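You operate a simulated robot arm through the tools that you are given. There is no shell and no other tool. Be economical: measure what you need, move in short steps, check, and stop when the job is done.

The job below is to be done with a simulated two-armed robot. You get a single attempt, and the scene is never put back.

Task
Lock off the trough; give both brass grease knobs about half a turn.
Fine: power lever off and yellow pin in first, and left so.
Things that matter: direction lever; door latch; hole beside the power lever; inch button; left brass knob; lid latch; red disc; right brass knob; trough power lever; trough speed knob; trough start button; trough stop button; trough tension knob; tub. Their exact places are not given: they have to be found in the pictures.

The check looks at the end state, three seconds after you hand in, the way a careful person would. Anything else that was tipped, shoved, dropped, spilled or broken makes it a failure.

Robot
Two 7-joint arms with two-finger parallel grippers on one trunk, on a base that drives. Base frame: it is fixed to the floor where the robot stands at the start and does not move with it; the origin is under the middle of the robot, x ahead of it, y to its left, z up. Lengths are in mm, angles in rad, forces in N, time in s.
The left shoulder is at the start at [124, 171, 1162], the right one opposite. With the tool pointing down near the work surface each hand reaches from about 100 to 460 mm from the robot's upright axis, wherever it stands, measured 20 degrees to its own side. Places, roughly: direction lever [600, 0, 1000]; door latch [1000, 200, 500]; hole beside the power lever [400, 0, 800]; inch button [800, 0, 900]; left brass knob [600, 1300, 500]; lid latch [400, 300, 500]; red disc [400, 100, 500]; right brass knob [600, 900, 500]; trough power lever [500, 0, 900]; trough speed knob [700, 0, 900]; trough start button [400, 200, 800]; trough stop button [400, 200, 700]; trough tension knob [900, 200, 500]; tub [750, 1500, 0]; tub (23x17x16 cm) [600, 600, 100]. Payload 4.4 kg a hand.
Tool frame (each hand has its own): the origin (TCP) lies between the finger pads and is the grasp point; the fingertips stand 23 mm ahead of it; z points along the fingers, y is the line along which they close. Largest opening 94 mm; finger width 38, thickness 10; the body of the gripper, 54 by 96 mm, starts 39 mm behind the TCP.
Orientation is told as [roll, pitch, yaw] about the base's x, y, z axes, in that order, counted from this pose: with the fingers straight down and closing along the base's y, the tool's x points along the base's -x, its y along +y and its z along -z.

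Tools
- The arms move only by the tool nudge_tool. It takes "left_series", "right_series" or both (then of equal length, played together; a hand with none holds still); each is a list of rows, each a list of 7 numbers: the shift along the tool's x, y, z in units of 20 mm (1.0 is 20 mm), then the turn, a rotation vector about the tool's x, y, z in units of 8 degrees (1.0 is 8 degrees), then the finger opening in mm, from 0 to 94. In form: [[tx, ty, tz, wx, wy, wz, gripper], ...]. A call has 1 to 10 rows; each row shifts and turns the commanded pose from where the row before left it, along the tool's axes as they then stand. A call with a number of a shift or a turn outside -1 to 1 is refused whole. A row lasts 0.2 s, in which the tool goes at most 50 mm and 0.15 rad; a call with a longer step from one row to the next is refused whole, and so is a gripper value outside its range. A pose out of reach is approached as far as the arm can. The call stops where the force on the tool passes 90 N (or 10 N more than at its start, if that is more) or the arm is blocked; 0.2 s more then pass. The fingers move at their own pace (about 72 mm/s each) and stop on an object; they squeeze with about 42 N. The grip force told is the motor's: it shows also when the fingers shut on nothing. Time passes only in rows, and 0.2 s behind the last, so rows that do not move let the fingers close. It gives the time, the measured TCP pose, the force on the tool (base axes), the opening and the grip force at its end, in the units of the frame above (readings bear some noise), with the torque about the TCP (base axes, N m) and any sound that the robot's microphone picked up.
- Cameras (640 x 400 px; columns grow to the right, rows downward): "scene" is now at [220.2, 48.3, 1289.3]; the picture's right is [0.58, -0.81, 0.00], its down [-0.57, -0.41, -0.71] and it looks along [0.58, 0.42, -0.70] (base axes); focal length 214 px, centre (320, 200). "left" rides on the left gripper at [86, -16, -75] in its tool frame; the picture's right is [0.18, 0.98, 0.00], its down [-0.58, 0.11, -0.81] and it looks along [-0.79, 0.15, 0.59] (tool axes); focal length 243 px, centre (320, 200). "right" rides on the right gripper at [86, 16, -74] in its tool frame; the picture's right is [-0.18, 0.98, 0.00], its down [-0.58, -0.11, -0.81] and it looks along [-0.79, -0.15, 0.59] (tool axes); focal length 243 px, centre (320, 200).
- capture(camera): a new picture of that camera. The clock stands still meanwhile.
- slide_trunk(by): slides the trunk up (or, below 0, down) by that many mm; the arms and the scene camera ride with it, the base frame stays. It gives what a move gives, with no picture.
- roll_base(legs): drives the robot by 1 to 6 legs, each [ahead, left, turn to the left] in mm, mm and rad, along the robot's own axes; the way and the turn of a leg run together, so that a leg with both is an arc; at most 1500 mm and 3.142 rad a leg. The arms and the cameras ride along, it lands a little off, and it stops where it bumps. It gives what a move gives.
- aim_head(pan, tilt): turns the head with the scene camera to pan (to the left, within 1.396 rad either way) and tilt (down, from -0.506 to 1.204), counted from straight ahead of the robot. It gives what a move gives.
- pixel_to_xyz(camera, pixels): for up to 12 pixels [column, row] of the newest picture of that camera ("zoom" is the newest enlarged one), the place [x, y, z] in the base frame of the surface seen there, good to about 3 mm. The clock stands still meanwhile.
- zoom(camera, box): a new picture of the part [left, top, right, bottom] of that camera's present view, enlarged. The clock stands still meanwhile.
- close_job(): hands the job in; it is judged then, once.

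Keep the steps short. Do not move on a guess: measure, check each grasp and each placing, and mend mistakes. In all there are 80 turns and 78 pictures (those below and enlarged ones count). Leave the grippers open and the arms clear of the work at the hand-in unless told otherwise, and finish with a single line.

The tools are called after "Call:" as name(argument=value, ...) on one line, values as JSON. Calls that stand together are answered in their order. nudge_tool: Moves the arms, as the interface text tells. Its arguments: {"type":"object","properties":{"left_series":{"type":"array","items":{"type":"array","items":{"type":"number"}}},"right_series":{"type":"array","items":{"type":"array","items":{"type":"number"}}}},"required":[]} The other tools are called the same way: slide_trunk (by) slides the trunk up or down; roll_base (legs) drives the base; aim_head (pan, tilt) turns the head that bears the scene camera; capture (camera) takes a picture; pixel_to_xyz (camera, pixels) gives the place of the surface under pixels of a picture; zoom (camera, box) takes an enlarged picture of a part of a camera's view; close_job () hands the job in.

At the start:

```text
t: 0.0
left_position: [385.4, 440.2, 1157.3]
left_orientation: [-0.001, 0.0, -0.001]
left_wrist_force: [0.2, 0.2, 0.3]
left_ft_torque: [0.04, 0.0, -0.01]
left_grip_width: 94.1
left_finger_force: 0.1
right_position: [458.2, 20.7, 1178.2]
right_orientation: [0.0, -0.001, 0.001]
right_wrist_force: [0.9, 0.5, -1.2]
right_ft_torque: [-0.04, -0.01, 0.0]
right_grip_width: 94.2
right_finger_force: 0.0
trunk travel left (down, up): [-175.0, 213.0]
robot x, y, heading: [-0.9, 3.7, 0.001]
head pan, tilt: [0.625, 0.778]
```

scene: 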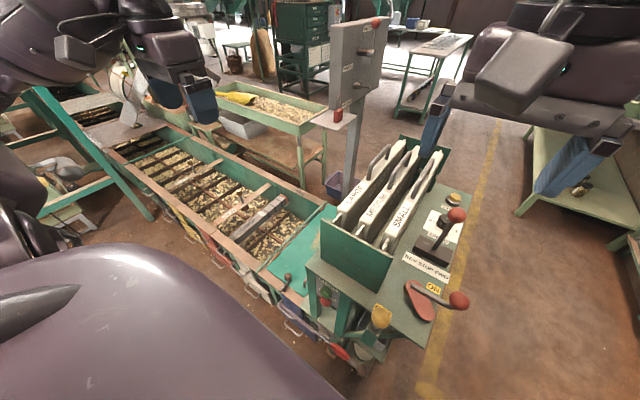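
right: 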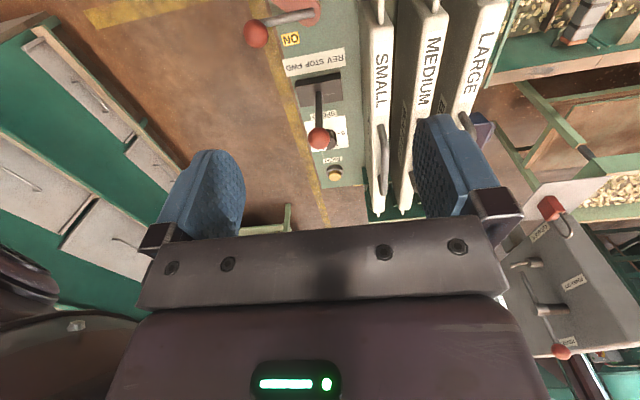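
left: 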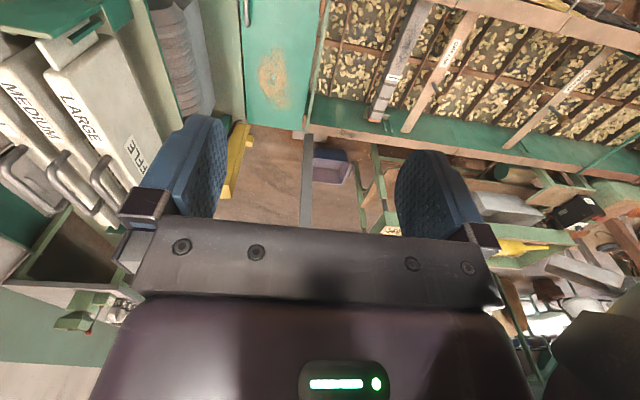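

I see the machine with a red lever (440,295), a yellow tag (380,317) and panels. I'll zoom in on that part and on the trough side.

Call:
zoom(camera="scene", box=[300, 180, 500, 380])

Call:
zoom(camera="scene", box=[100, 100, 340, 340])

```text
2.00 times, centred on (400, 280) of scene
```

zoom: 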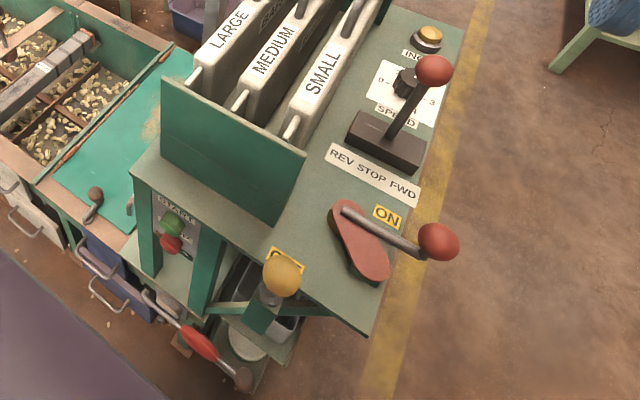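

```text
1.67 times, centred on (220, 220) of scene
```

zoom: 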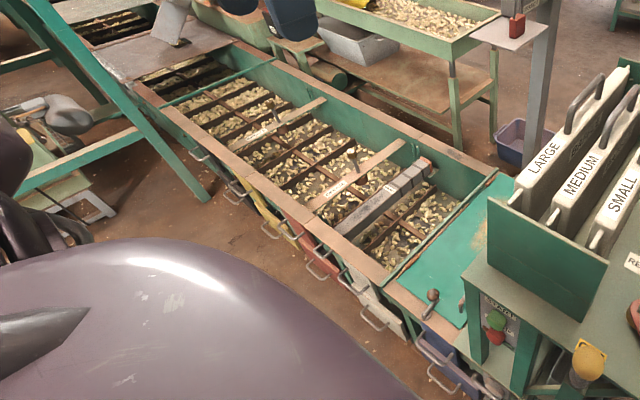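

The red lever stands at ON; the yellow pin seems to be in a holder on the front edge. I'll measure the key points from an enlarged view.

Call:
zoom(camera="scene", box=[350, 250, 480, 380])

Call:
aim_head(pan=0.2, tilt=1.0)

Call:
capture(camera="scene")

```text
3.08 times, centred on (415, 315) of scene
```

zoom: 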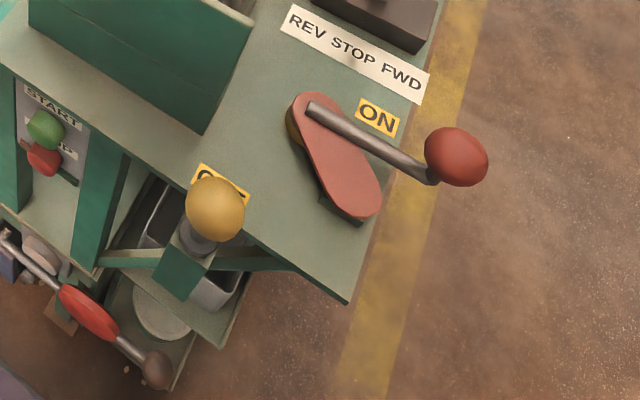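

```text
t: 0.9
left_position: [385.4, 438.9, 1155.6]
left_orientation: [0.0, 0.0, -0.001]
left_wrist_force: [-0.3, -0.3, 0.1]
left_ft_torque: [-0.02, -0.02, 0.0]
left_grip_width: 94.0
left_finger_force: 0.1
right_position: [458.5, 20.3, 1177.1]
right_orientation: [-0.001, -0.001, -0.001]
right_wrist_force: [-0.7, 0.2, 0.4]
right_ft_torque: [0.01, -0.03, 0.03]
right_grip_width: 94.0
right_finger_force: 0.0
trunk travel left (down, up): [-175.0, 213.0]
robot x, y, heading: [-0.4, 2.6, 0.003]
head pan, tilt: [0.201, 1.0]
```

```text
71 pictures are left
```

scene: 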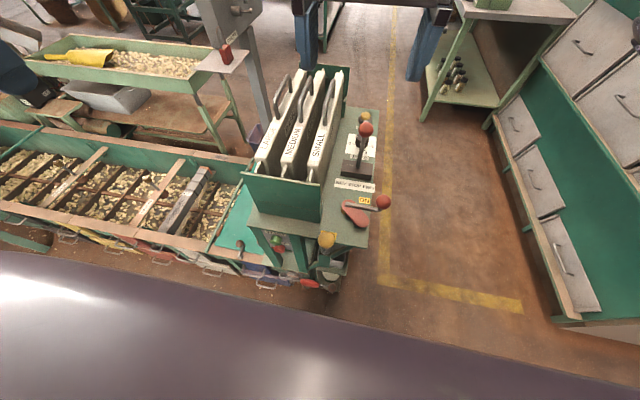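

Measuring here in an enlarged view around (340,210).

Call:
zoom(camera="scene", box=[280, 170, 400, 290])

```text
3.33 times, centred on (340, 230) of scene
```

zoom: 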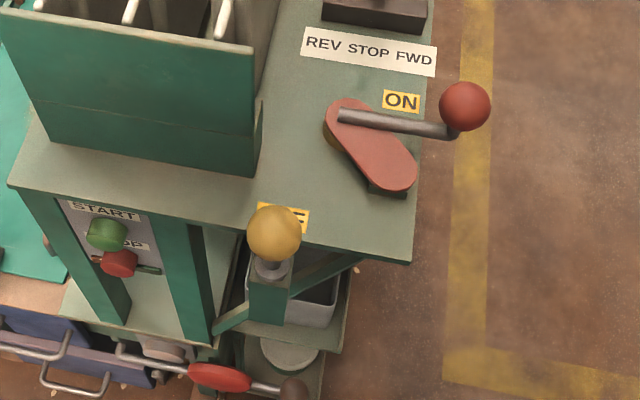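

Call:
pixel_to_xyz(camera="zoom", pixels=[[465, 105], [345, 115], [445, 130], [400, 180], [380, 140], [273, 228], [268, 268], [268, 300], [298, 213], [402, 101], [350, 230], [405, 258]])

Call:
pixel_to_xyz(camera="zoom", pixels=[[105, 233], [118, 262], [220, 377], [290, 390], [270, 190], [375, 195], [265, 215], [50, 150], [440, 200], [290, 310], [225, 325], [330, 310]])

```text
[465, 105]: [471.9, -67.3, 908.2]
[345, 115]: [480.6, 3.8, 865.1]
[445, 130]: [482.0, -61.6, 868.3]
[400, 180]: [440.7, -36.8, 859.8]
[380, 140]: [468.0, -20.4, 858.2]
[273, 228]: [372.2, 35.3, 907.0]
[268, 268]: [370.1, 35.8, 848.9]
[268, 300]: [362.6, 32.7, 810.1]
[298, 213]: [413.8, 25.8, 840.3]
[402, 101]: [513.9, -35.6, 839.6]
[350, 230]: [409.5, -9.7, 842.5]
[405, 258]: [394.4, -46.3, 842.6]
```

```text
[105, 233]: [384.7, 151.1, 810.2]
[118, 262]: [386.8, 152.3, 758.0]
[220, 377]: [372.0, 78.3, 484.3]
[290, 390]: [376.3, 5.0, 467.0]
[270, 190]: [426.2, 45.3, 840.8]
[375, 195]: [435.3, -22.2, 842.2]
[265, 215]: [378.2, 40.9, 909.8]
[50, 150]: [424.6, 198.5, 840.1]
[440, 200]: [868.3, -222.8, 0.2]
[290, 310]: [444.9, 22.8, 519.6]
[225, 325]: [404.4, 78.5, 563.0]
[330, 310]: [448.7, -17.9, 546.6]
```

Pin ball ≈ (375,36,907), lever ball ≈ (472,-67,908), pivot ≈ (480,4), OFF label near (414,26). I'll drive 60 ahead and 40 left so the right hand reaches everything well, then look.

Call:
roll_base(legs=[[60, 40, 0]])

Call:
capture(camera="right")

Call:
aim_head(pan=-0.1, tilt=1.15)

Call:
zoom(camera="scene", box=[220, 100, 420, 300])

```text
t: 1.9
left_position: [444.8, 480.7, 1154.8]
left_orientation: [0.001, 0.0, -0.001]
left_wrist_force: [-0.1, 1.0, 1.1]
left_ft_torque: [-0.03, 0.01, 0.03]
left_grip_width: 94.0
left_finger_force: 0.1
right_position: [518.3, 61.2, 1176.9]
right_orientation: [0.0, 0.0, -0.001]
right_wrist_force: [1.1, -0.5, 0.2]
right_ft_torque: [0.0, 0.02, 0.01]
right_grip_width: 94.0
right_finger_force: 0.1
trunk travel left (down, up): [-175.0, 213.0]
robot x, y, heading: [60.4, 42.0, 0.002]
head pan, tilt: [0.201, 1.0]
```

```text
69 pictures are left
```

right: 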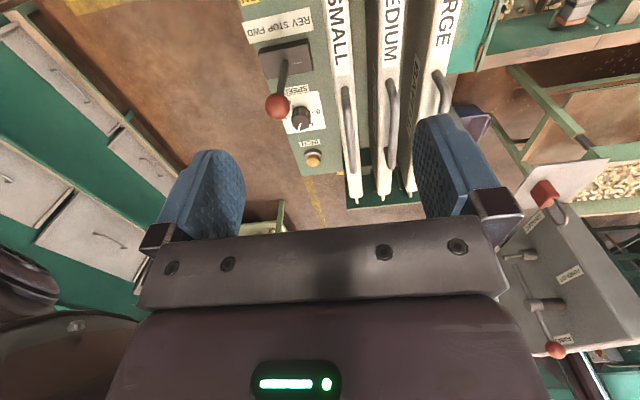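

```text
t: 2.7
left_position: [443.1, 479.9, 1156.3]
left_orientation: [0.001, 0.002, 0.0]
left_wrist_force: [0.3, 1.1, 0.4]
left_ft_torque: [-0.01, 0.03, 0.01]
left_grip_width: 93.7
left_finger_force: 0.1
right_position: [517.2, 62.9, 1177.9]
right_orientation: [-0.001, 0.001, -0.001]
right_wrist_force: [0.1, -0.1, 0.1]
right_ft_torque: [0.01, 0.01, 0.04]
right_grip_width: 94.0
right_finger_force: 0.1
trunk travel left (down, up): [-175.0, 213.0]
robot x, y, heading: [61.3, 40.4, 0.007]
head pan, tilt: [-0.099, 1.15]
```

```text
2.00 times, centred on (320, 200) of scene
```

zoom: 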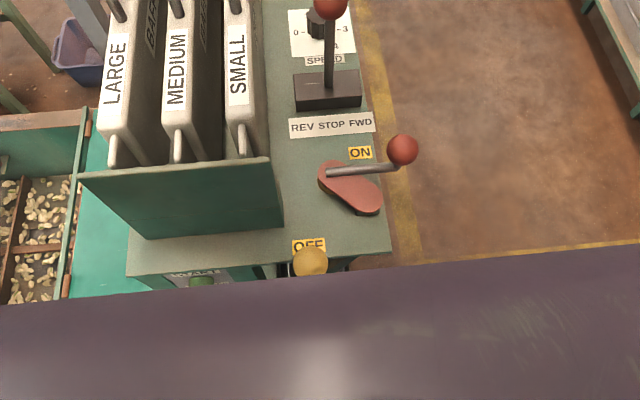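

Call:
pixel_to_xyz(camera="zoom", pixels=[[402, 150], [388, 150], [415, 155], [402, 164], [385, 168], [333, 172], [372, 207], [330, 8], [328, 90], [310, 262], [308, 244], [372, 150]])

Call:
pixel_to_xyz(camera="zoom", pixels=[[260, 163], [85, 175], [280, 222], [243, 140], [235, 5], [300, 262], [320, 262], [310, 274], [360, 211]])

```text
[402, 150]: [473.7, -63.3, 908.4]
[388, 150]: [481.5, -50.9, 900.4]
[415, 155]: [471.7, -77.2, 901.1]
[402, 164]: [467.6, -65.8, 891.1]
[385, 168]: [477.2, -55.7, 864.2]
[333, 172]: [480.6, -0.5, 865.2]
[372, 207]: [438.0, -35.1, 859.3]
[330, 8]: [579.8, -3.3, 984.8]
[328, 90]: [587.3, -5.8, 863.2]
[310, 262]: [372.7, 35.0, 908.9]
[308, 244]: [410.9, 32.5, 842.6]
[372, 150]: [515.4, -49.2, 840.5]
```

```text
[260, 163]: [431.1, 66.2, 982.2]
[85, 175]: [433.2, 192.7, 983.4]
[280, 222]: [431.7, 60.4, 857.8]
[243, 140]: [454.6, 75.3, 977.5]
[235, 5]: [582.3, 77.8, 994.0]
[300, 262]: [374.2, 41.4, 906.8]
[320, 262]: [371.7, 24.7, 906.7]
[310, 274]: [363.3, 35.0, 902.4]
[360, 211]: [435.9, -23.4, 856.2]
```

Lever ball centre ≈ (477,-65,897), radius ~15. Right hand goes above it (stays at z 1178) and begins turning to yaw +90° so fingers close along x.

Call:
nudge_tool(right_series=[[0.28, -0.9, 0, 0, 0, 0, 94], [0.28, -0.9, 0, 0, 0, 0, 94], [0.28, -0.9, 0, 0, 0, 0, 94], [0.28, -0.9, 0, 0, 0, 0, 94], [0.28, -0.9, 0, 0, 0, 0, 94], [0.28, -0.9, 0, 0, 0, 0, 80], [0.3, -0.95, 0, 0, 0, 0, 70], [0, 0, 0, 0, 0, -1, 60], [0, 0, 0, 0, 0, -1, 60], [0, 0, 0, 0, 0, -1, 60]])

Call:
nudge_tool(right_series=[[0, 0, 0, 0, 0, -1, 60], [0, 0, 0, 0, 0, -1, 60], [0, 0, 0, 0, 0, -1, 60], [0, 0, 0, 0, 0, -1, 60], [0, 0, 0, 0, 0, -1, 60], [0, 0, 0, 0, 0, -1, 60], [0, 0, 0, 0, 0, -1, 60], [0, 0, 0, 0, 0, -1, 60]])

Call:
capture(camera="right")

```text
t: 4.9
left_position: [445.0, 480.0, 1156.8]
left_orientation: [-0.001, 0.0, 0.001]
left_wrist_force: [0.3, 0.3, 0.6]
left_ft_torque: [-0.02, 0.01, 0.02]
left_grip_width: 94.0
left_finger_force: 0.1
right_position: [477.7, -64.1, 1177.9]
right_orientation: [-0.001, 0.0, 0.422]
right_wrist_force: [-0.1, -0.9, 1.1]
right_ft_torque: [-0.03, 0.02, 0.04]
right_grip_width: 60.0
right_finger_force: 0.1
trunk travel left (down, up): [-175.0, 213.0]
robot x, y, heading: [59.8, 41.8, -0.0]
head pan, tilt: [-0.099, 1.15]
```

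```text
t: 6.7
left_position: [444.9, 481.1, 1156.4]
left_orientation: [-0.001, -0.001, 0.0]
left_wrist_force: [0.3, 0.0, -0.5]
left_ft_torque: [0.03, -0.03, -0.03]
left_grip_width: 94.1
left_finger_force: 0.1
right_position: [477.8, -64.7, 1176.8]
right_orientation: [0.0, 0.0, 1.539]
right_wrist_force: [0.3, -0.5, 0.3]
right_ft_torque: [0.02, 0.02, 0.02]
right_grip_width: 60.1
right_finger_force: 0.1
trunk travel left (down, up): [-175.0, 213.0]
robot x, y, heading: [58.8, 38.2, -0.0]
head pan, tilt: [-0.099, 1.15]
```

```text
67 pictures are left
```

right: 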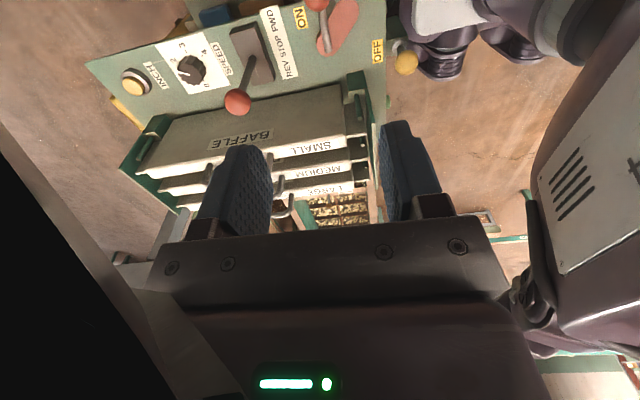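

Hand is right above the lever ball. Descend 200 mm, then check with the scene camera.

Call:
nudge_tool(right_series=[[0, 0, 1, 0, 0, 0, 60], [0, 0, 1, 0, 0, 0, 60], [0, 0, 1, 0, 0, 0, 60], [0, 0, 1, 0, 0, 0, 60], [0, 0, 1, 0, 0, 0, 60], [0, 0, 1, 0, 0, 0, 60], [0, 0, 1, 0, 0, 0, 60], [0, 0, 1, 0, 0, 0, 60], [0, 0, 1, 0, 0, 0, 60], [0, 0, 1, 0, 0, 0, 60]])

Call:
zoom(camera="scene", box=[220, 100, 420, 300])

Call:
capture(camera="right")

```text
t: 8.9
left_position: [444.0, 479.7, 1156.5]
left_orientation: [0.001, -0.001, -0.001]
left_wrist_force: [-0.2, 0.3, 0.3]
left_ft_torque: [-0.01, 0.0, -0.02]
left_grip_width: 94.0
left_finger_force: 0.0
right_position: [475.8, -65.7, 977.2]
right_orientation: [0.0, -0.002, 1.535]
right_wrist_force: [0.2, -0.2, -0.3]
right_ft_torque: [0.04, -0.01, 0.02]
right_grip_width: 60.0
right_finger_force: 0.0
trunk travel left (down, up): [-175.0, 213.0]
robot x, y, heading: [59.6, 38.3, 0.001]
head pan, tilt: [-0.099, 1.15]
```

```text
2.00 times, centred on (320, 200) of scene
```

zoom: 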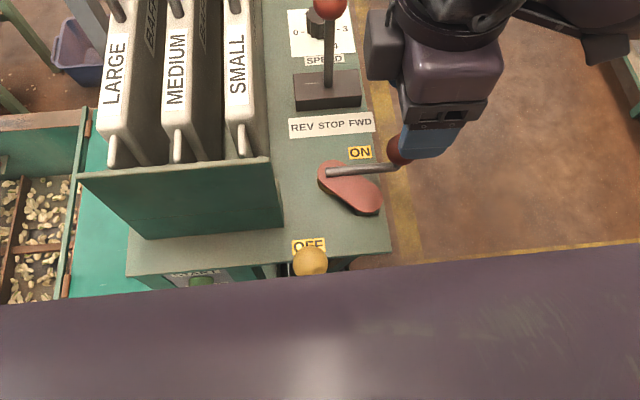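

```text
65 pictures are left
```

right: 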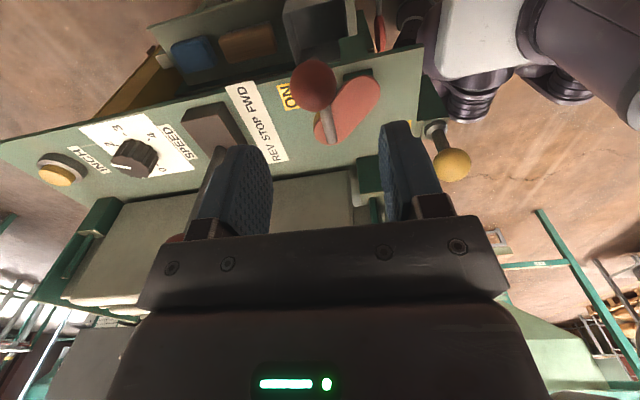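

Aligned. Descend 76 mm to z≈901 and close on the ball.

Call:
nudge_tool(right_series=[[0, 0, 1, 0, 0, 0, 60], [0, 0, 1, 0, 0, 0, 60], [0, 0, 1, 0, 0, 0, 60], [0, 0, 0.8, 0, 0, 0, 60], [0, 0, 0, 0, 0, 0, 10], [0, 0, 0, 0, 0, 0, 10], [0, 0, 0, 0, 0, 0, 10]])

Call:
capture(camera="right")

```text
t: 10.5
left_position: [444.9, 480.1, 1155.5]
left_orientation: [0.0, 0.0, 0.001]
left_wrist_force: [-0.4, -0.3, -0.1]
left_ft_torque: [-0.01, 0.02, -0.01]
left_grip_width: 94.0
left_finger_force: 0.1
right_position: [477.9, -64.9, 901.1]
right_orientation: [0.0, 0.0, 1.536]
right_wrist_force: [3.8, -1.1, -3.0]
right_ft_torque: [0.08, -0.19, 0.01]
right_grip_width: 31.7
right_finger_force: 44.8
trunk travel left (down, up): [-175.0, 213.0]
robot x, y, heading: [55.4, 41.3, -0.005]
head pan, tilt: [-0.099, 1.15]
```

```text
64 pictures are left
```

right: 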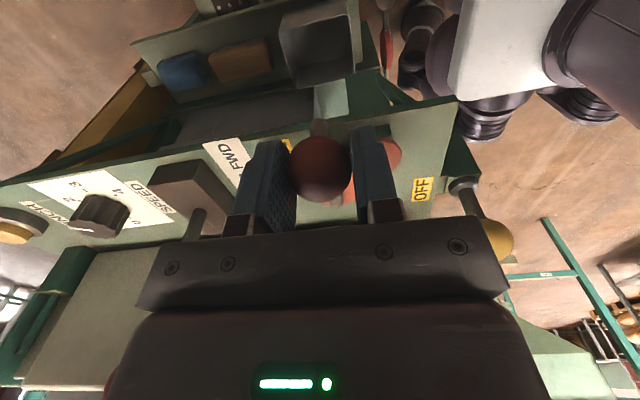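

Grip on ball: 31.7 mm. Now swing clockwise about pivot (480,3), 5 steps of 8°, turning the hand with it.

Call:
nudge_tool(right_series=[[-0.033, 0.47, 0, 0, 0, 1, 10], [-0.033, 0.47, 0, 0, 0, 1, 10], [-0.033, 0.47, 0, 0, 0, 1, 10], [-0.033, 0.47, 0, 0, 0, 1, 10], [-0.033, 0.47, 0, 0, 0, 1, 10]])

Call:
capture(camera="right")

```text
t: 11.7
left_position: [444.9, 482.1, 1154.5]
left_orientation: [0.002, 0.003, -0.001]
left_wrist_force: [-0.1, 0.6, -0.3]
left_ft_torque: [-0.02, 0.03, 0.01]
left_grip_width: 93.7
left_finger_force: 0.1
right_position: [435.7, -48.7, 901.3]
right_orientation: [0.001, 0.003, 0.835]
right_wrist_force: [6.9, 12.4, -19.3]
right_ft_torque: [0.19, -0.27, 0.15]
right_grip_width: 31.9
right_finger_force: 44.7
trunk travel left (down, up): [-175.0, 213.0]
robot x, y, heading: [56.0, 42.5, 0.0]
head pan, tilt: [-0.099, 1.15]
```

```text
63 pictures are left
```

right: 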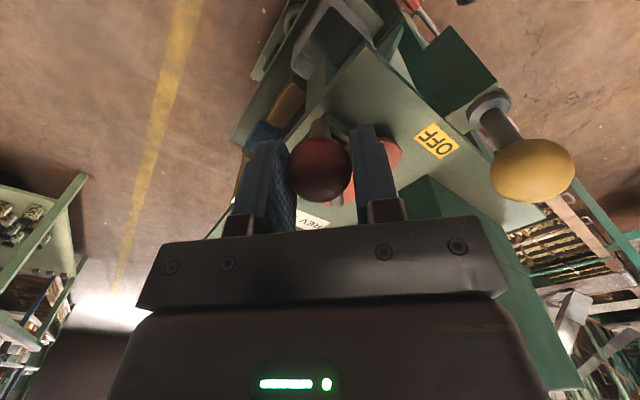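

The lever follows. I'll turn the hand 24° ahead (to keep the finger clear of the pin's ball), then swing 32° more.

Call:
nudge_tool(right_series=[[0, 0, 0, 0, 0, 1, 10], [0, 0, 0, 0, 0, 1, 10], [0, 0, 0, 0, 0, 1, 10], [0.161, 0.443, 0, 0, 0, 1, 10], [0.161, 0.443, 0, 0, 0, 1, 10], [0.161, 0.443, 0, 0, 0, 1, 10], [0.161, 0.443, 0, 0, 0, 1, 10]])

Call:
zoom(camera="scene", box=[220, 100, 420, 300])

Call:
capture(camera="right")

```text
t: 13.3
left_position: [443.8, 479.7, 1158.2]
left_orientation: [0.0, -0.002, 0.0]
left_wrist_force: [-0.3, -0.1, -0.2]
left_ft_torque: [0.01, 0.01, 0.01]
left_grip_width: 93.9
left_finger_force: 0.1
right_position: [416.1, -15.9, 903.2]
right_orientation: [0.002, -0.006, -0.143]
right_wrist_force: [-1.9, -2.7, 29.2]
right_ft_torque: [-0.05, 0.1, -0.17]
right_grip_width: 31.2
right_finger_force: 45.0
trunk travel left (down, up): [-175.0, 213.0]
robot x, y, heading: [61.3, 40.6, 0.004]
head pan, tilt: [-0.099, 1.15]
```

```text
2.00 times, centred on (320, 200) of scene
```

zoom: 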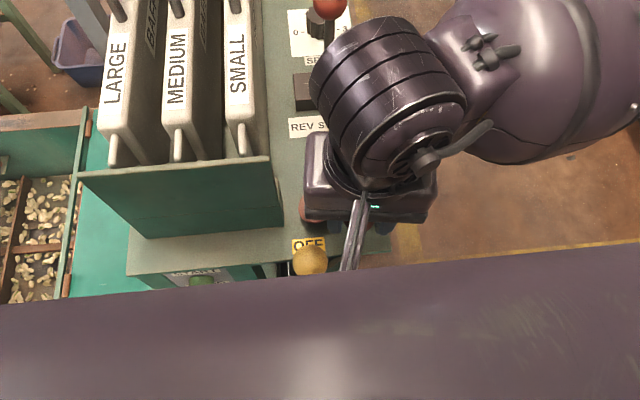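

```text
61 pictures are left
```

right: 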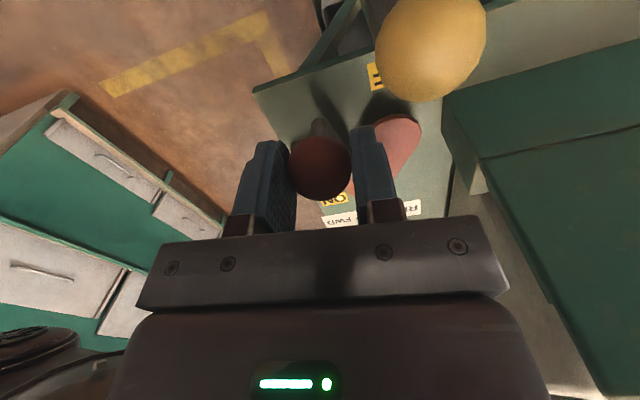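

About 16° remain. Two more steps, then one small one to feel for the stop.

Call:
nudge_tool(right_series=[[0.161, 0.443, 0, 0, 0, 1, 10], [0.161, 0.443, 0, 0, 0, 1, 10], [0.04, 0.1, 0, 0, 0, 0, 10]])

Call:
capture(camera="right")

```text
t: 14.1
left_position: [444.3, 476.9, 1157.9]
left_orientation: [0.004, 0.002, -0.002]
left_wrist_force: [-0.2, -0.1, 0.3]
left_ft_torque: [-0.01, 0.02, 0.06]
left_grip_width: 93.8
left_finger_force: 0.1
right_position: [412.9, -0.2, 900.5]
right_orientation: [-0.005, -0.003, -0.422]
right_wrist_force: [0.9, -38.1, 21.2]
right_ft_torque: [-0.68, -0.27, -0.02]
right_grip_width: 31.5
right_finger_force: 45.0
trunk travel left (down, up): [-175.0, 213.0]
robot x, y, heading: [56.1, 40.9, -0.007]
head pan, tilt: [-0.099, 1.15]
```

```text
60 pictures are left
```

right: 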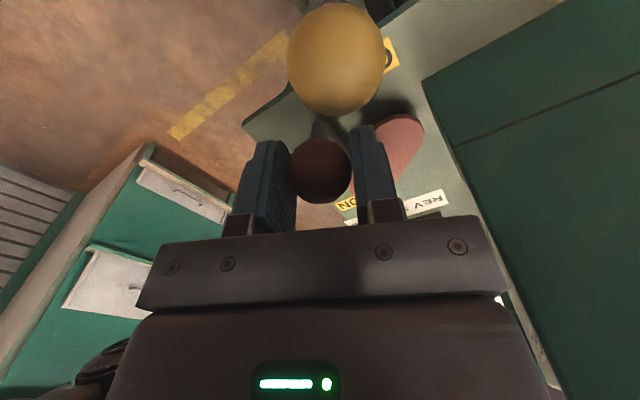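

A 38 N reaction along y shows the stop. A small further push confirms, then open.

Call:
nudge_tool(right_series=[[0.06, 0.13, 0, 0, 0, 0, 10], [0, 0, 0, 0, 0, 0, 10]])

Call:
nudge_tool(right_series=[[0, 0, 0, 0, 0, 0, 60], [0, 0, 0, 0, 0, 0, 60], [0, 0, -1, 0, 0, 0, 60], [0, 0, -1, 0, 0, 0, 60], [0, 0, -1, 0, 0, 0, 60], [0, 0, -1, 0, 0, 0, 60], [0, 0, -1, 0, 0, 0, 60], [0, 0, -1, 0, 0, 0, 60]])

Call:
capture(camera="right")

```text
t: 14.7
left_position: [443.8, 475.1, 1158.3]
left_orientation: [0.006, 0.001, -0.002]
left_wrist_force: [0.1, -0.2, 0.2]
left_ft_torque: [0.01, -0.01, -0.02]
left_grip_width: 94.0
left_finger_force: 0.1
right_position: [412.2, -0.1, 899.9]
right_orientation: [-0.008, -0.005, -0.42]
right_wrist_force: [-4.6, -66.8, 13.6]
right_ft_torque: [-0.42, 0.42, 0.2]
right_grip_width: 31.8
right_finger_force: 45.0
trunk travel left (down, up): [-175.0, 213.0]
robot x, y, heading: [57.6, 40.2, -0.001]
head pan, tilt: [-0.099, 1.15]
```

```text
t: 16.5
left_position: [443.1, 481.3, 1156.6]
left_orientation: [-0.002, -0.001, -0.002]
left_wrist_force: [0.3, 0.0, -0.3]
left_ft_torque: [-0.04, 0.03, -0.01]
left_grip_width: 94.1
left_finger_force: 0.1
right_position: [413.1, 10.1, 1020.6]
right_orientation: [0.001, -0.001, -0.419]
right_wrist_force: [-0.4, 0.9, -0.2]
right_ft_torque: [0.01, 0.0, 0.0]
right_grip_width: 59.8
right_finger_force: 0.0
trunk travel left (down, up): [-175.0, 213.0]
robot x, y, heading: [60.7, 40.5, -0.0]
head pan, tilt: [-0.099, 1.15]
```

```text
59 pictures are left
```

right: 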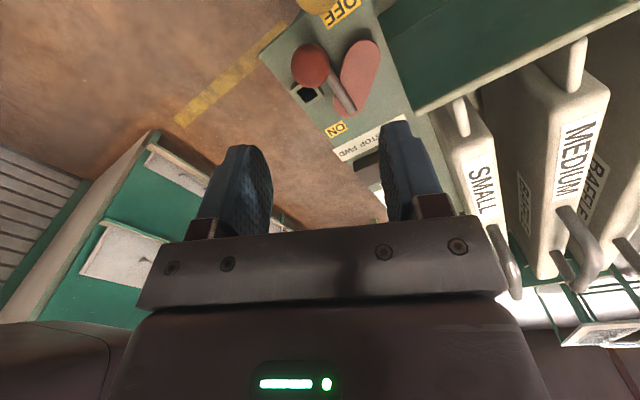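

The lever is firmly at its stop, and a dark socket shows at (305,92), previously covered by the plate. Zoom and measure.

Call:
zoom(camera="right", box=[240, 0, 400, 160])

Call:
pixel_to_xyz(camera="right", pixels=[[305, 92], [299, 88], [312, 95], [296, 95], [308, 101], [310, 65], [345, 95], [360, 60]])

```text
2.50 times, centred on (320, 80) of right
```

zoom: 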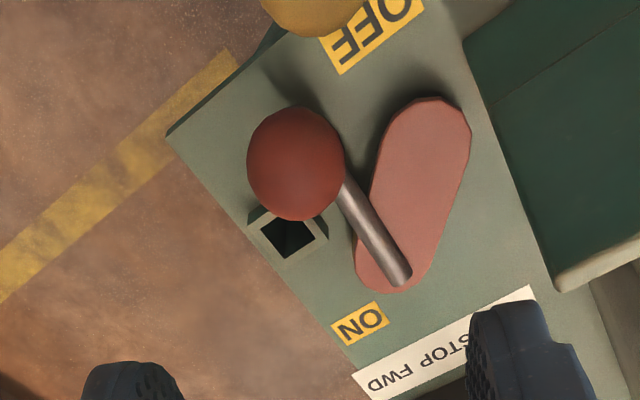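

```text
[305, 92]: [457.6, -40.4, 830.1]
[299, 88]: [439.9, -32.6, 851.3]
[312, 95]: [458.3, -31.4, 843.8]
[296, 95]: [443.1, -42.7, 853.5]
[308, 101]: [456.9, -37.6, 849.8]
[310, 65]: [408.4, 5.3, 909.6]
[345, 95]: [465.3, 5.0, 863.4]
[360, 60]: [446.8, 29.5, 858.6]
```

Call:
pixel_to_xyz(camera="zoom", pixels=[[257, 230], [268, 250], [281, 264], [300, 254], [322, 239], [318, 226], [252, 214], [280, 240], [292, 235], [288, 250], [310, 240]])

Call:
zoom(camera="right", box=[290, 70, 330, 110])

```text
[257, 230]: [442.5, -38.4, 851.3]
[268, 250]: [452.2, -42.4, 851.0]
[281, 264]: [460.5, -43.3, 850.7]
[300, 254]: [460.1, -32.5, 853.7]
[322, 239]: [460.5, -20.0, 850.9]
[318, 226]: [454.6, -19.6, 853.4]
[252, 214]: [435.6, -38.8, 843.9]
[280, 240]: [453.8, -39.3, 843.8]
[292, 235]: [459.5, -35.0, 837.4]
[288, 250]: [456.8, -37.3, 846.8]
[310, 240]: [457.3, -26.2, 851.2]
```

```text
10.00 times, centred on (310, 90) of right
```

zoom: 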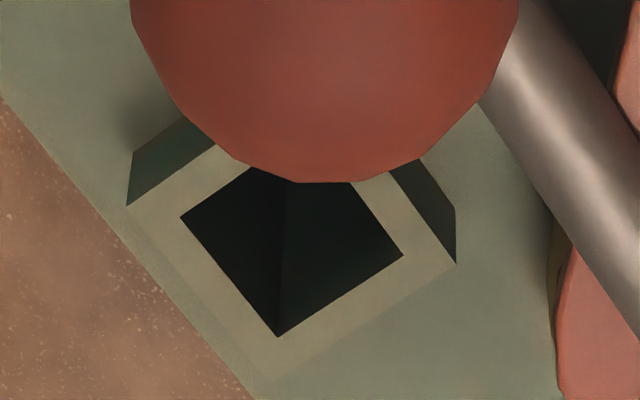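

Call:
pixel_to_xyz(camera="zoom", pixels=[[275, 350], [412, 256], [170, 217], [262, 375], [450, 265], [132, 208], [340, 306], [225, 290], [385, 185], [235, 165], [437, 255], [270, 365]])

```text
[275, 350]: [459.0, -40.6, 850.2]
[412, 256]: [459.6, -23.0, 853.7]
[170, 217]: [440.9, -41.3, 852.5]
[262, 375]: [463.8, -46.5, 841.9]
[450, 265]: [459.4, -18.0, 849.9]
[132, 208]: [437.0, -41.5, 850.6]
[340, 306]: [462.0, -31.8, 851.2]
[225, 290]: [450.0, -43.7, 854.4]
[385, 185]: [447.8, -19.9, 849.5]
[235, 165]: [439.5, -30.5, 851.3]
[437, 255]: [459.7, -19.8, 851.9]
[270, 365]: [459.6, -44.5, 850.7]
```

Socket: square, axis-aligned, centre ≈ (450,-32), rim z ≈ 852, hole ~16 mm. Now raise the right hand, go above the pin (375,36) and turn to yaw ~+105°, so fingers will clear the lever ball at the socket.

Call:
nudge_tool(right_series=[[0.755, 0.137, -1, 0, 0, 0, 70], [0.755, 0.137, -1, 0, 0, 0, 70], [0.755, 0.137, -1, 0, 0, 0, 70], [0, 0, 0, 0, 0, -1, 70], [0, 0, 0, 0, 0, -1, 70], [0, 0, 0, 0, 0, -1, 70], [0, 0, 0, 0, 0, -1, 70], [0, 0, 0, 0, 0, -1, 70], [0, 0, 0, 0, 0, -1, 70], [0, 0, 0, 0, 0, -1, 70]])

Call:
nudge_tool(right_series=[[0, 0, 0, 0, 0, -1, 70], [0, 0, 0, 0, 0, -1, 70], [0, 0, 0, 0, 0, -1, 70], [0, 0, 0, 0, 0, -1, 70], [0, 0, 0, 0, 0, -1, 70], [0, 0, 0, 0, 0, -1, 70], [0, 0, 0, 0, 0, -1, 70], [0, 0, 0, 0, 0, -1, 70], [0, 0, 0, 0, 0, -1, 70]])

Call:
capture(camera="right")

Call:
aim_head(pan=0.2, tilt=1.2)

Call:
capture(camera="scene")

```text
t: 17.8
left_position: [443.4, 479.9, 1156.6]
left_orientation: [-0.001, -0.001, 0.0]
left_wrist_force: [0.2, 0.0, 0.4]
left_ft_torque: [0.01, 0.04, -0.02]
left_grip_width: 93.9
left_finger_force: 0.0
right_position: [382.2, 37.1, 1080.9]
right_orientation: [0.004, -0.006, -0.171]
right_wrist_force: [0.7, 0.2, -0.8]
right_ft_torque: [-0.05, 0.01, -0.08]
right_grip_width: 70.2
right_finger_force: 0.1
trunk travel left (down, up): [-175.0, 213.0]
robot x, y, heading: [60.4, 41.3, -0.0]
head pan, tilt: [-0.099, 1.15]
stopped in row 6 (right hand): the force on the tool passed its limit at 104 N (the readings are from after the stop); the commanded pose is now the measured one
```

```text
t: 19.8
left_position: [443.5, 480.1, 1156.0]
left_orientation: [0.0, 0.0, 0.0]
left_wrist_force: [1.1, 0.1, 0.2]
left_ft_torque: [-0.01, -0.01, 0.05]
left_grip_width: 93.8
left_finger_force: 0.0
right_position: [380.6, 37.3, 1081.8]
right_orientation: [-0.003, -0.004, 1.09]
right_wrist_force: [-0.1, 0.1, -0.2]
right_ft_torque: [-0.02, -0.01, -0.01]
right_grip_width: 69.9
right_finger_force: 0.0
trunk travel left (down, up): [-175.0, 213.0]
robot x, y, heading: [57.0, 42.5, -0.001]
head pan, tilt: [-0.099, 1.15]
```

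```text
56 pictures are left
```

right: 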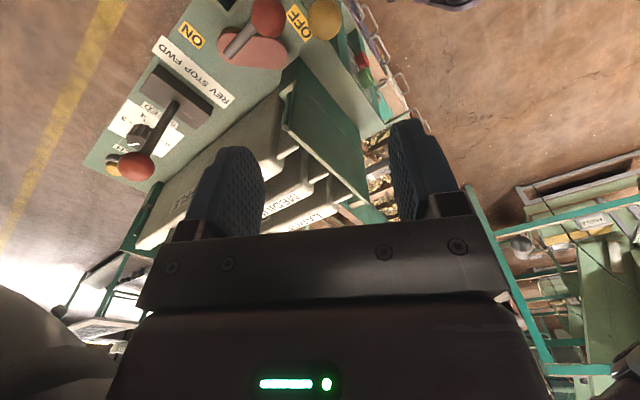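

```text
t: 20.6
left_position: [445.0, 479.8, 1156.8]
left_orientation: [-0.001, 0.0, 0.0]
left_wrist_force: [-0.6, -0.5, 0.4]
left_ft_torque: [0.0, 0.03, 0.01]
left_grip_width: 94.2
left_finger_force: 0.0
right_position: [380.9, 35.4, 1081.6]
right_orientation: [-0.003, -0.003, 1.086]
right_wrist_force: [0.7, 0.5, 0.0]
right_ft_torque: [-0.01, 0.0, -0.01]
right_grip_width: 70.0
right_finger_force: 0.0
trunk travel left (down, up): [-175.0, 213.0]
robot x, y, heading: [57.0, 43.7, 0.0]
head pan, tilt: [0.201, 1.201]
```

```text
55 pictures are left
```

scene: 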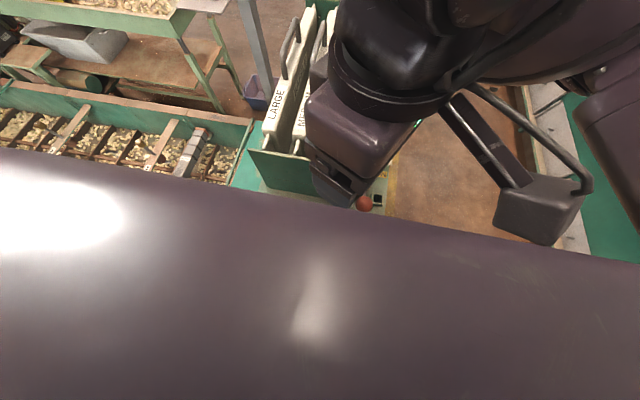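

A bump occurred while turning (probably the wrist against the robot's own chest); nothing in the picture looks moved. I'll zoom in on pin and lever from the hand camera.

Call:
zoom(camera="right", box=[160, 0, 400, 150])

Call:
zoom(camera="right", box=[290, 0, 350, 60])

Call:
pixel_to_xyz(camera="zoom", pixels=[[347, 120], [280, 120], [420, 120], [347, 220], [200, 90], [250, 230]])

```text
2.67 times, centred on (280, 75) of right
```

zoom: 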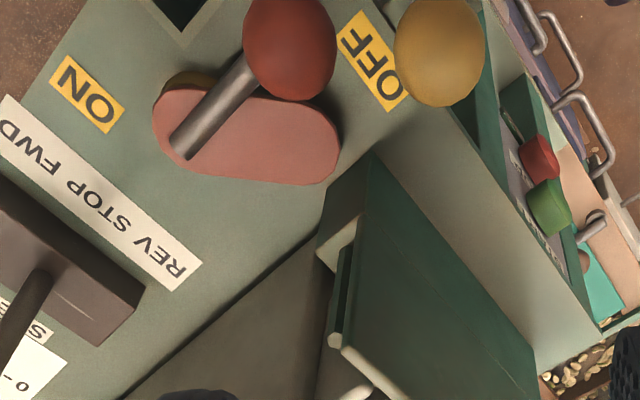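

```text
6.67 times, centred on (320, 30) of right
```

zoom: 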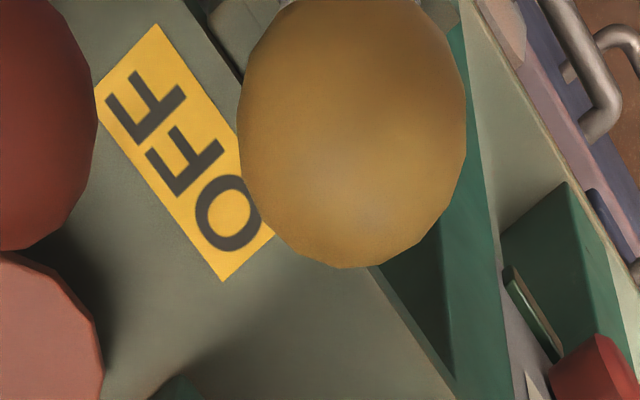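

```text
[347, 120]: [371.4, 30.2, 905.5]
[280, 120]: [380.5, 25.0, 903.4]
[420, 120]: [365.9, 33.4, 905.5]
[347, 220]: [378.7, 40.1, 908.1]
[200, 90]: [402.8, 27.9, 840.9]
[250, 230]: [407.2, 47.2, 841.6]
```

Pin ball centre ≈ (373,34.5,895), radius 15. Finish turning to yaw ~105°, and centre above the ball.

Call:
nudge_tool(right_series=[[0, 0, 0, 0, 0, -1, 70], [0, 0, 0, 0, 0, -1, 70], [0, 0, 0, 0, 0, -1, 70], [0, 0, 0, 0, 0, -1, 70], [0, 0, 0, 0, 0, -1, 70], [0, 0, 0, 0, 0, -0.3, 70], [0.18, 0.36, 0, 0, 0, 0, 70]])

Call:
capture(camera="right")

```text
t: 22.2
left_position: [443.5, 479.8, 1155.9]
left_orientation: [0.0, -0.002, -0.001]
left_wrist_force: [-0.4, 0.2, 0.1]
left_ft_torque: [-0.01, -0.01, -0.02]
left_grip_width: 93.9
left_finger_force: 0.1
right_position: [376.7, 30.9, 1082.2]
right_orientation: [-0.008, 0.001, 1.828]
right_wrist_force: [-0.1, -0.4, 0.9]
right_ft_torque: [-0.04, -0.01, 0.02]
right_grip_width: 70.3
right_finger_force: 0.1
trunk travel left (down, up): [-175.0, 213.0]
robot x, y, heading: [58.5, 39.9, 0.003]
head pan, tilt: [0.201, 1.201]
```

```text
52 pictures are left
```

right: 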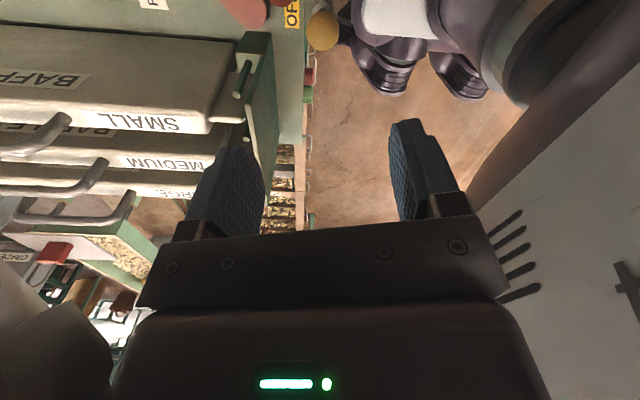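

Correct by (-4,+4), narrow to 55 mm, and descend 120.

Call:
nudge_tool(right_series=[[-0.22, 0.13, 0, 0, 0, 0, 55], [0, 0, 1, 0, 0, 0, 55], [0, 0, 1, 0, 0, 0, 55], [0, 0, 1, 0, 0, 0, 55], [0, 0, 1, 0, 0, 0, 55], [0, 0, 1, 0, 0, 0, 55], [0, 0, 1, 0, 0, 0, 55]])

Call:
capture(camera="right")

```text
t: 23.8
left_position: [444.7, 480.1, 1156.9]
left_orientation: [0.001, 0.0, 0.0]
left_wrist_force: [0.6, -0.2, 0.0]
left_ft_torque: [-0.04, 0.01, 0.03]
left_grip_width: 94.0
left_finger_force: 0.0
right_position: [373.0, 33.4, 960.6]
right_orientation: [-0.006, 0.001, 1.827]
right_wrist_force: [-1.2, 0.2, -0.6]
right_ft_torque: [-0.04, 0.01, 0.02]
right_grip_width: 55.0
right_finger_force: 0.0
trunk travel left (down, up): [-175.0, 213.0]
robot x, y, heading: [59.9, 43.2, 0.002]
head pan, tilt: [0.201, 1.201]
```

```text
51 pictures are left
```

right: 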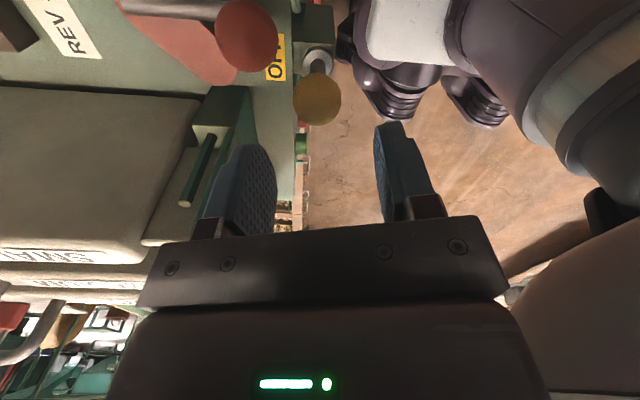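

Ball lies between the fingers at (317,100). Look at the shaft and collar enlarged.

Call:
zoom(camera="right", box=[270, 20, 370, 120])

Call:
nudge_tool(right_series=[[0, 0, 1, 0, 0, 0, 55], [0, 0, 1, 0, 0, 0, 55], [0, 0, 1, 0, 0, 0, 55], [0, 0, 0.1, 0, 0, 0, 55], [0, 0, 0, 0, 0, 0, 10], [0, 0, 0, 0, 0, 0, 10], [0, 0, 0, 0, 0, 0, 10]])

Call:
capture(camera="right")

```text
4.00 times, centred on (320, 70) of right
```

zoom: 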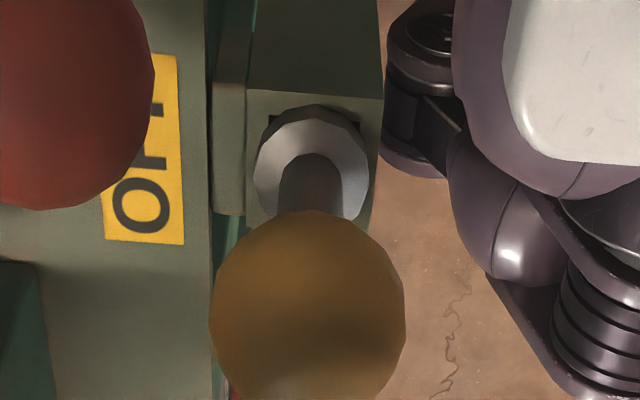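

```text
t: 25.4
left_position: [444.0, 479.6, 1156.9]
left_orientation: [0.001, 0.0, 0.001]
left_wrist_force: [0.1, -0.2, 0.3]
left_ft_torque: [0.0, -0.03, -0.03]
left_grip_width: 93.8
left_finger_force: 0.0
right_position: [372.9, 33.8, 899.0]
right_orientation: [-0.007, 0.0, 1.825]
right_wrist_force: [-0.1, 0.3, 1.2]
right_ft_torque: [0.05, 0.02, -0.01]
right_grip_width: 30.8
right_finger_force: 41.7
trunk travel left (down, up): [-175.0, 213.0]
robot x, y, heading: [55.4, 42.7, -0.001]
head pan, tilt: [0.201, 1.201]
```

```text
49 pictures are left
```

right: 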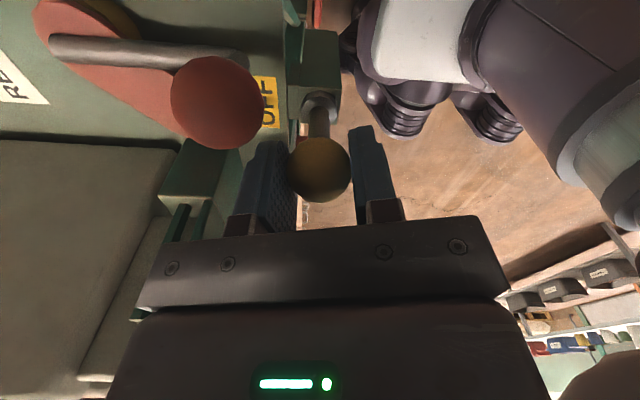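

Gripped (30.8 mm). Lift slowly 100 mm straight up and look.

Call:
nudge_tool(right_series=[[0, 0, -0.5, 0, 0, 0, 10], [0, 0, -0.5, 0, 0, 0, 10], [0, 0, -0.5, 0, 0, 0, 10], [0, 0, -0.5, 0, 0, 0, 10], [0, 0, -0.7, 0, 0, 0, 10], [0, 0, -0.7, 0, 0, 0, 10], [0, 0, -0.7, 0, 0, 0, 10], [0, 0, -0.7, 0, 0, 0, 10]])

Call:
capture(camera="right")

```text
t: 27.2
left_position: [444.5, 480.5, 1156.6]
left_orientation: [0.001, 0.0, 0.0]
left_wrist_force: [-0.1, 0.8, -0.5]
left_ft_torque: [0.01, -0.01, 0.03]
left_grip_width: 93.9
left_finger_force: 0.1
right_position: [372.1, 34.2, 994.5]
right_orientation: [-0.007, 0.0, 1.826]
right_wrist_force: [-0.1, -0.4, -1.0]
right_ft_torque: [0.0, -0.01, -0.01]
right_grip_width: 30.5
right_finger_force: 42.2
trunk travel left (down, up): [-175.0, 213.0]
robot x, y, heading: [59.8, 41.2, -0.001]
head pan, tilt: [0.201, 1.201]
```

```text
48 pictures are left
```

right: 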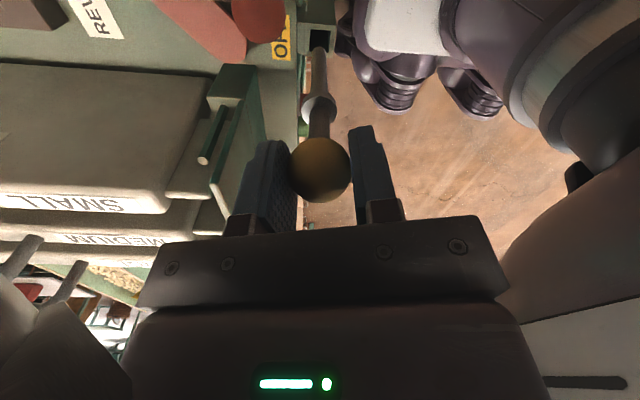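

Call:
zoom(camera="right", box=[280, 10, 360, 130])

Call:
pixel_to_xyz(camera="right", pixels=[[319, 50], [319, 56], [319, 70], [319, 85], [319, 108], [320, 40], [318, 122], [310, 30], [335, 42]])

```text
3.33 times, centred on (320, 70) of right
```

zoom: 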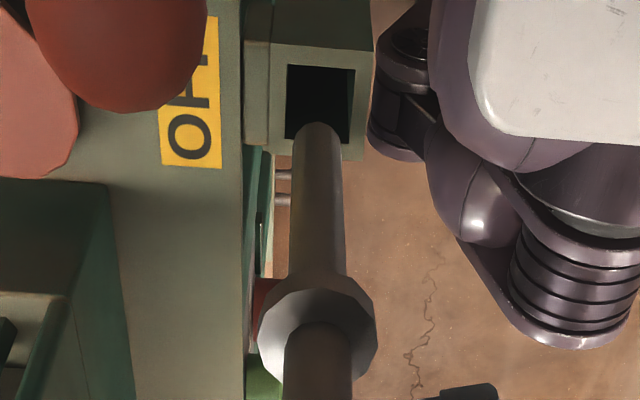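

```text
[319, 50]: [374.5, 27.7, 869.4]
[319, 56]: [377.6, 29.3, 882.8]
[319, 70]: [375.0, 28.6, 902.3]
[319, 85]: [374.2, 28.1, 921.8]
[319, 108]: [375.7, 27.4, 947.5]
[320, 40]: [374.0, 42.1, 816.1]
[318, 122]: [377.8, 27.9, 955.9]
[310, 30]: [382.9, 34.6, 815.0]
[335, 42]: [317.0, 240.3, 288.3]
```

Pin is free (tip z≈869, round, vertical). Tip is 127 mm below the TCP and collar ~84 mm below. Raise 80 to clear the lever ball, then carry to above the socket (450,-32).

Call:
nudge_tool(right_series=[[0, 0, -1, 0, 0, 0, 10], [0, 0, -1, 0, 0, 0, 10], [0, 0, -1, 0, 0, 0, 10], [0, 0, -1, 0, 0, 0, 10], [0.836, -0.587, 0, 0, 0, 0, 10], [0.836, -0.587, 0, 0, 0, 0, 10], [0.836, -0.587, 0, 0, 0, 0, 10], [0.836, -0.587, 0, 0, 0, 0, 10], [0.836, -0.587, 0, 0, 0, 0, 10], [0, 0, 0, 0, 0, 0, 10]])

Call:
zoom(camera="right", box=[270, 0, 370, 120])

Call:
aim_head(pan=-0.1, tilt=1.1)

Call:
zoom(camera="scene", box=[260, 100, 400, 240])

```text
t: 29.4
left_position: [444.6, 480.9, 1156.5]
left_orientation: [0.0, 0.0, 0.0]
left_wrist_force: [-0.3, 0.8, -0.7]
left_ft_torque: [-0.01, 0.0, 0.01]
left_grip_width: 94.3
left_finger_force: 0.0
right_position: [449.9, -32.4, 1076.1]
right_orientation: [-0.007, 0.0, 1.828]
right_wrist_force: [-0.1, -0.1, -0.8]
right_ft_torque: [-0.01, 0.0, 0.03]
right_grip_width: 30.4
right_finger_force: 41.2
trunk travel left (down, up): [-175.0, 213.0]
robot x, y, heading: [59.8, 41.4, 0.002]
head pan, tilt: [0.201, 1.201]
```

```text
3.33 times, centred on (320, 60) of right
```

zoom: 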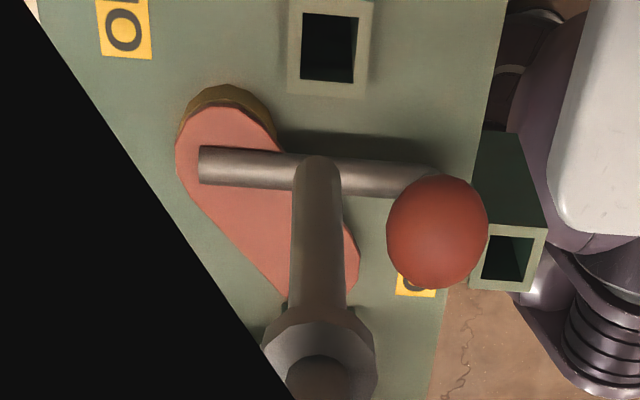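

```text
t: 30.2
left_position: [443.1, 479.6, 1156.7]
left_orientation: [0.0, -0.001, -0.002]
left_wrist_force: [-0.2, 0.3, 0.3]
left_ft_torque: [0.01, 0.02, 0.01]
left_grip_width: 94.3
left_finger_force: 0.0
right_position: [449.3, -33.5, 1075.7]
right_orientation: [-0.006, 0.0, 1.826]
right_wrist_force: [0.4, 0.8, -1.5]
right_ft_torque: [-0.03, -0.01, 0.03]
right_grip_width: 30.3
right_finger_force: 41.7
trunk travel left (down, up): [-175.0, 213.0]
robot x, y, heading: [58.1, 36.3, 0.003]
head pan, tilt: [-0.099, 1.1]
```

```text
2.86 times, centred on (330, 170) of scene
```

zoom: 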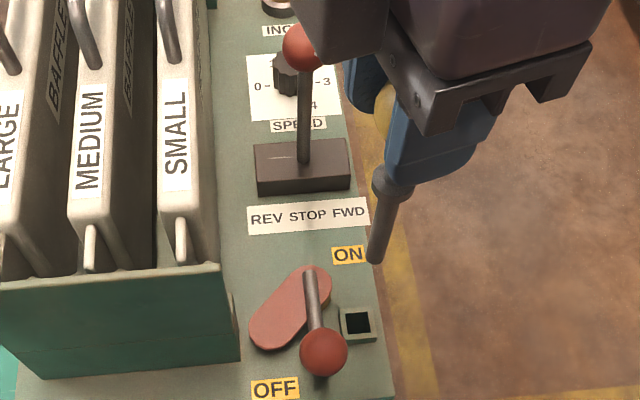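

The socket is clearly visible at (357,323). Measure its rim and the pin.

Call:
pixel_to_xyz(camera="zoom", pixels=[[342, 312], [355, 309], [371, 309], [342, 324], [346, 337], [360, 336], [375, 332], [372, 320], [376, 262], [385, 220], [321, 350], [392, 188]])

Call:
zoom(camera="scene", box=[320, 190, 360, 230])

Call:
pixel_to_xyz(camera="zoom", pixels=[[165, 225], [280, 210], [210, 320], [300, 310], [185, 270], [290, 255], [220, 215], [260, 318]])

```text
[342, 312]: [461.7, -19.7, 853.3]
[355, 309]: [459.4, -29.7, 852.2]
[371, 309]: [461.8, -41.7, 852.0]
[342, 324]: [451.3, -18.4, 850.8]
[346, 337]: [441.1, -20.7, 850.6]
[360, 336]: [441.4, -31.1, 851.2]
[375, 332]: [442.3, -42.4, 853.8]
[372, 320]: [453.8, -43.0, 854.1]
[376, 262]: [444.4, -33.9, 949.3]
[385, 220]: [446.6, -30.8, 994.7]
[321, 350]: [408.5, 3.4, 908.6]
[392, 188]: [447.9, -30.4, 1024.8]
```

```text
10.00 times, centred on (340, 210) of scene
```

zoom: 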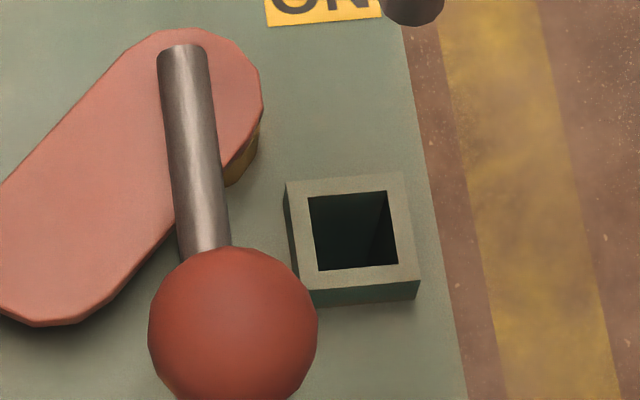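

```text
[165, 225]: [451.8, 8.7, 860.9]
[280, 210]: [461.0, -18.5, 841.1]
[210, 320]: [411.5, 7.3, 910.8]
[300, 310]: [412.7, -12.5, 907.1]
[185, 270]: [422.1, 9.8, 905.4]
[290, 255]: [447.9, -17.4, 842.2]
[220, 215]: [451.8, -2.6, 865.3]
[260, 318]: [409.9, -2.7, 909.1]
```

Call:
pixel_to_xyz(camera="zoom", pixels=[[298, 190], [396, 182], [408, 271], [310, 279], [347, 186], [402, 227], [358, 275], [304, 235], [303, 200], [390, 186], [404, 265], [322, 275]])

```text
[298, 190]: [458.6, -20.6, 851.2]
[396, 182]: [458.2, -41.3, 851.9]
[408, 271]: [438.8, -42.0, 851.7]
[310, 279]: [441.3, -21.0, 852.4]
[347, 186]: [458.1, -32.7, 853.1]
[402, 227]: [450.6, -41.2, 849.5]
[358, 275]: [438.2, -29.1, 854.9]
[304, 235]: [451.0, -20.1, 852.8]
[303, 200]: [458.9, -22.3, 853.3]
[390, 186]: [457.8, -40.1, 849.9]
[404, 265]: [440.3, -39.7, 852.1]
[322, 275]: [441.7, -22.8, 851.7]
```

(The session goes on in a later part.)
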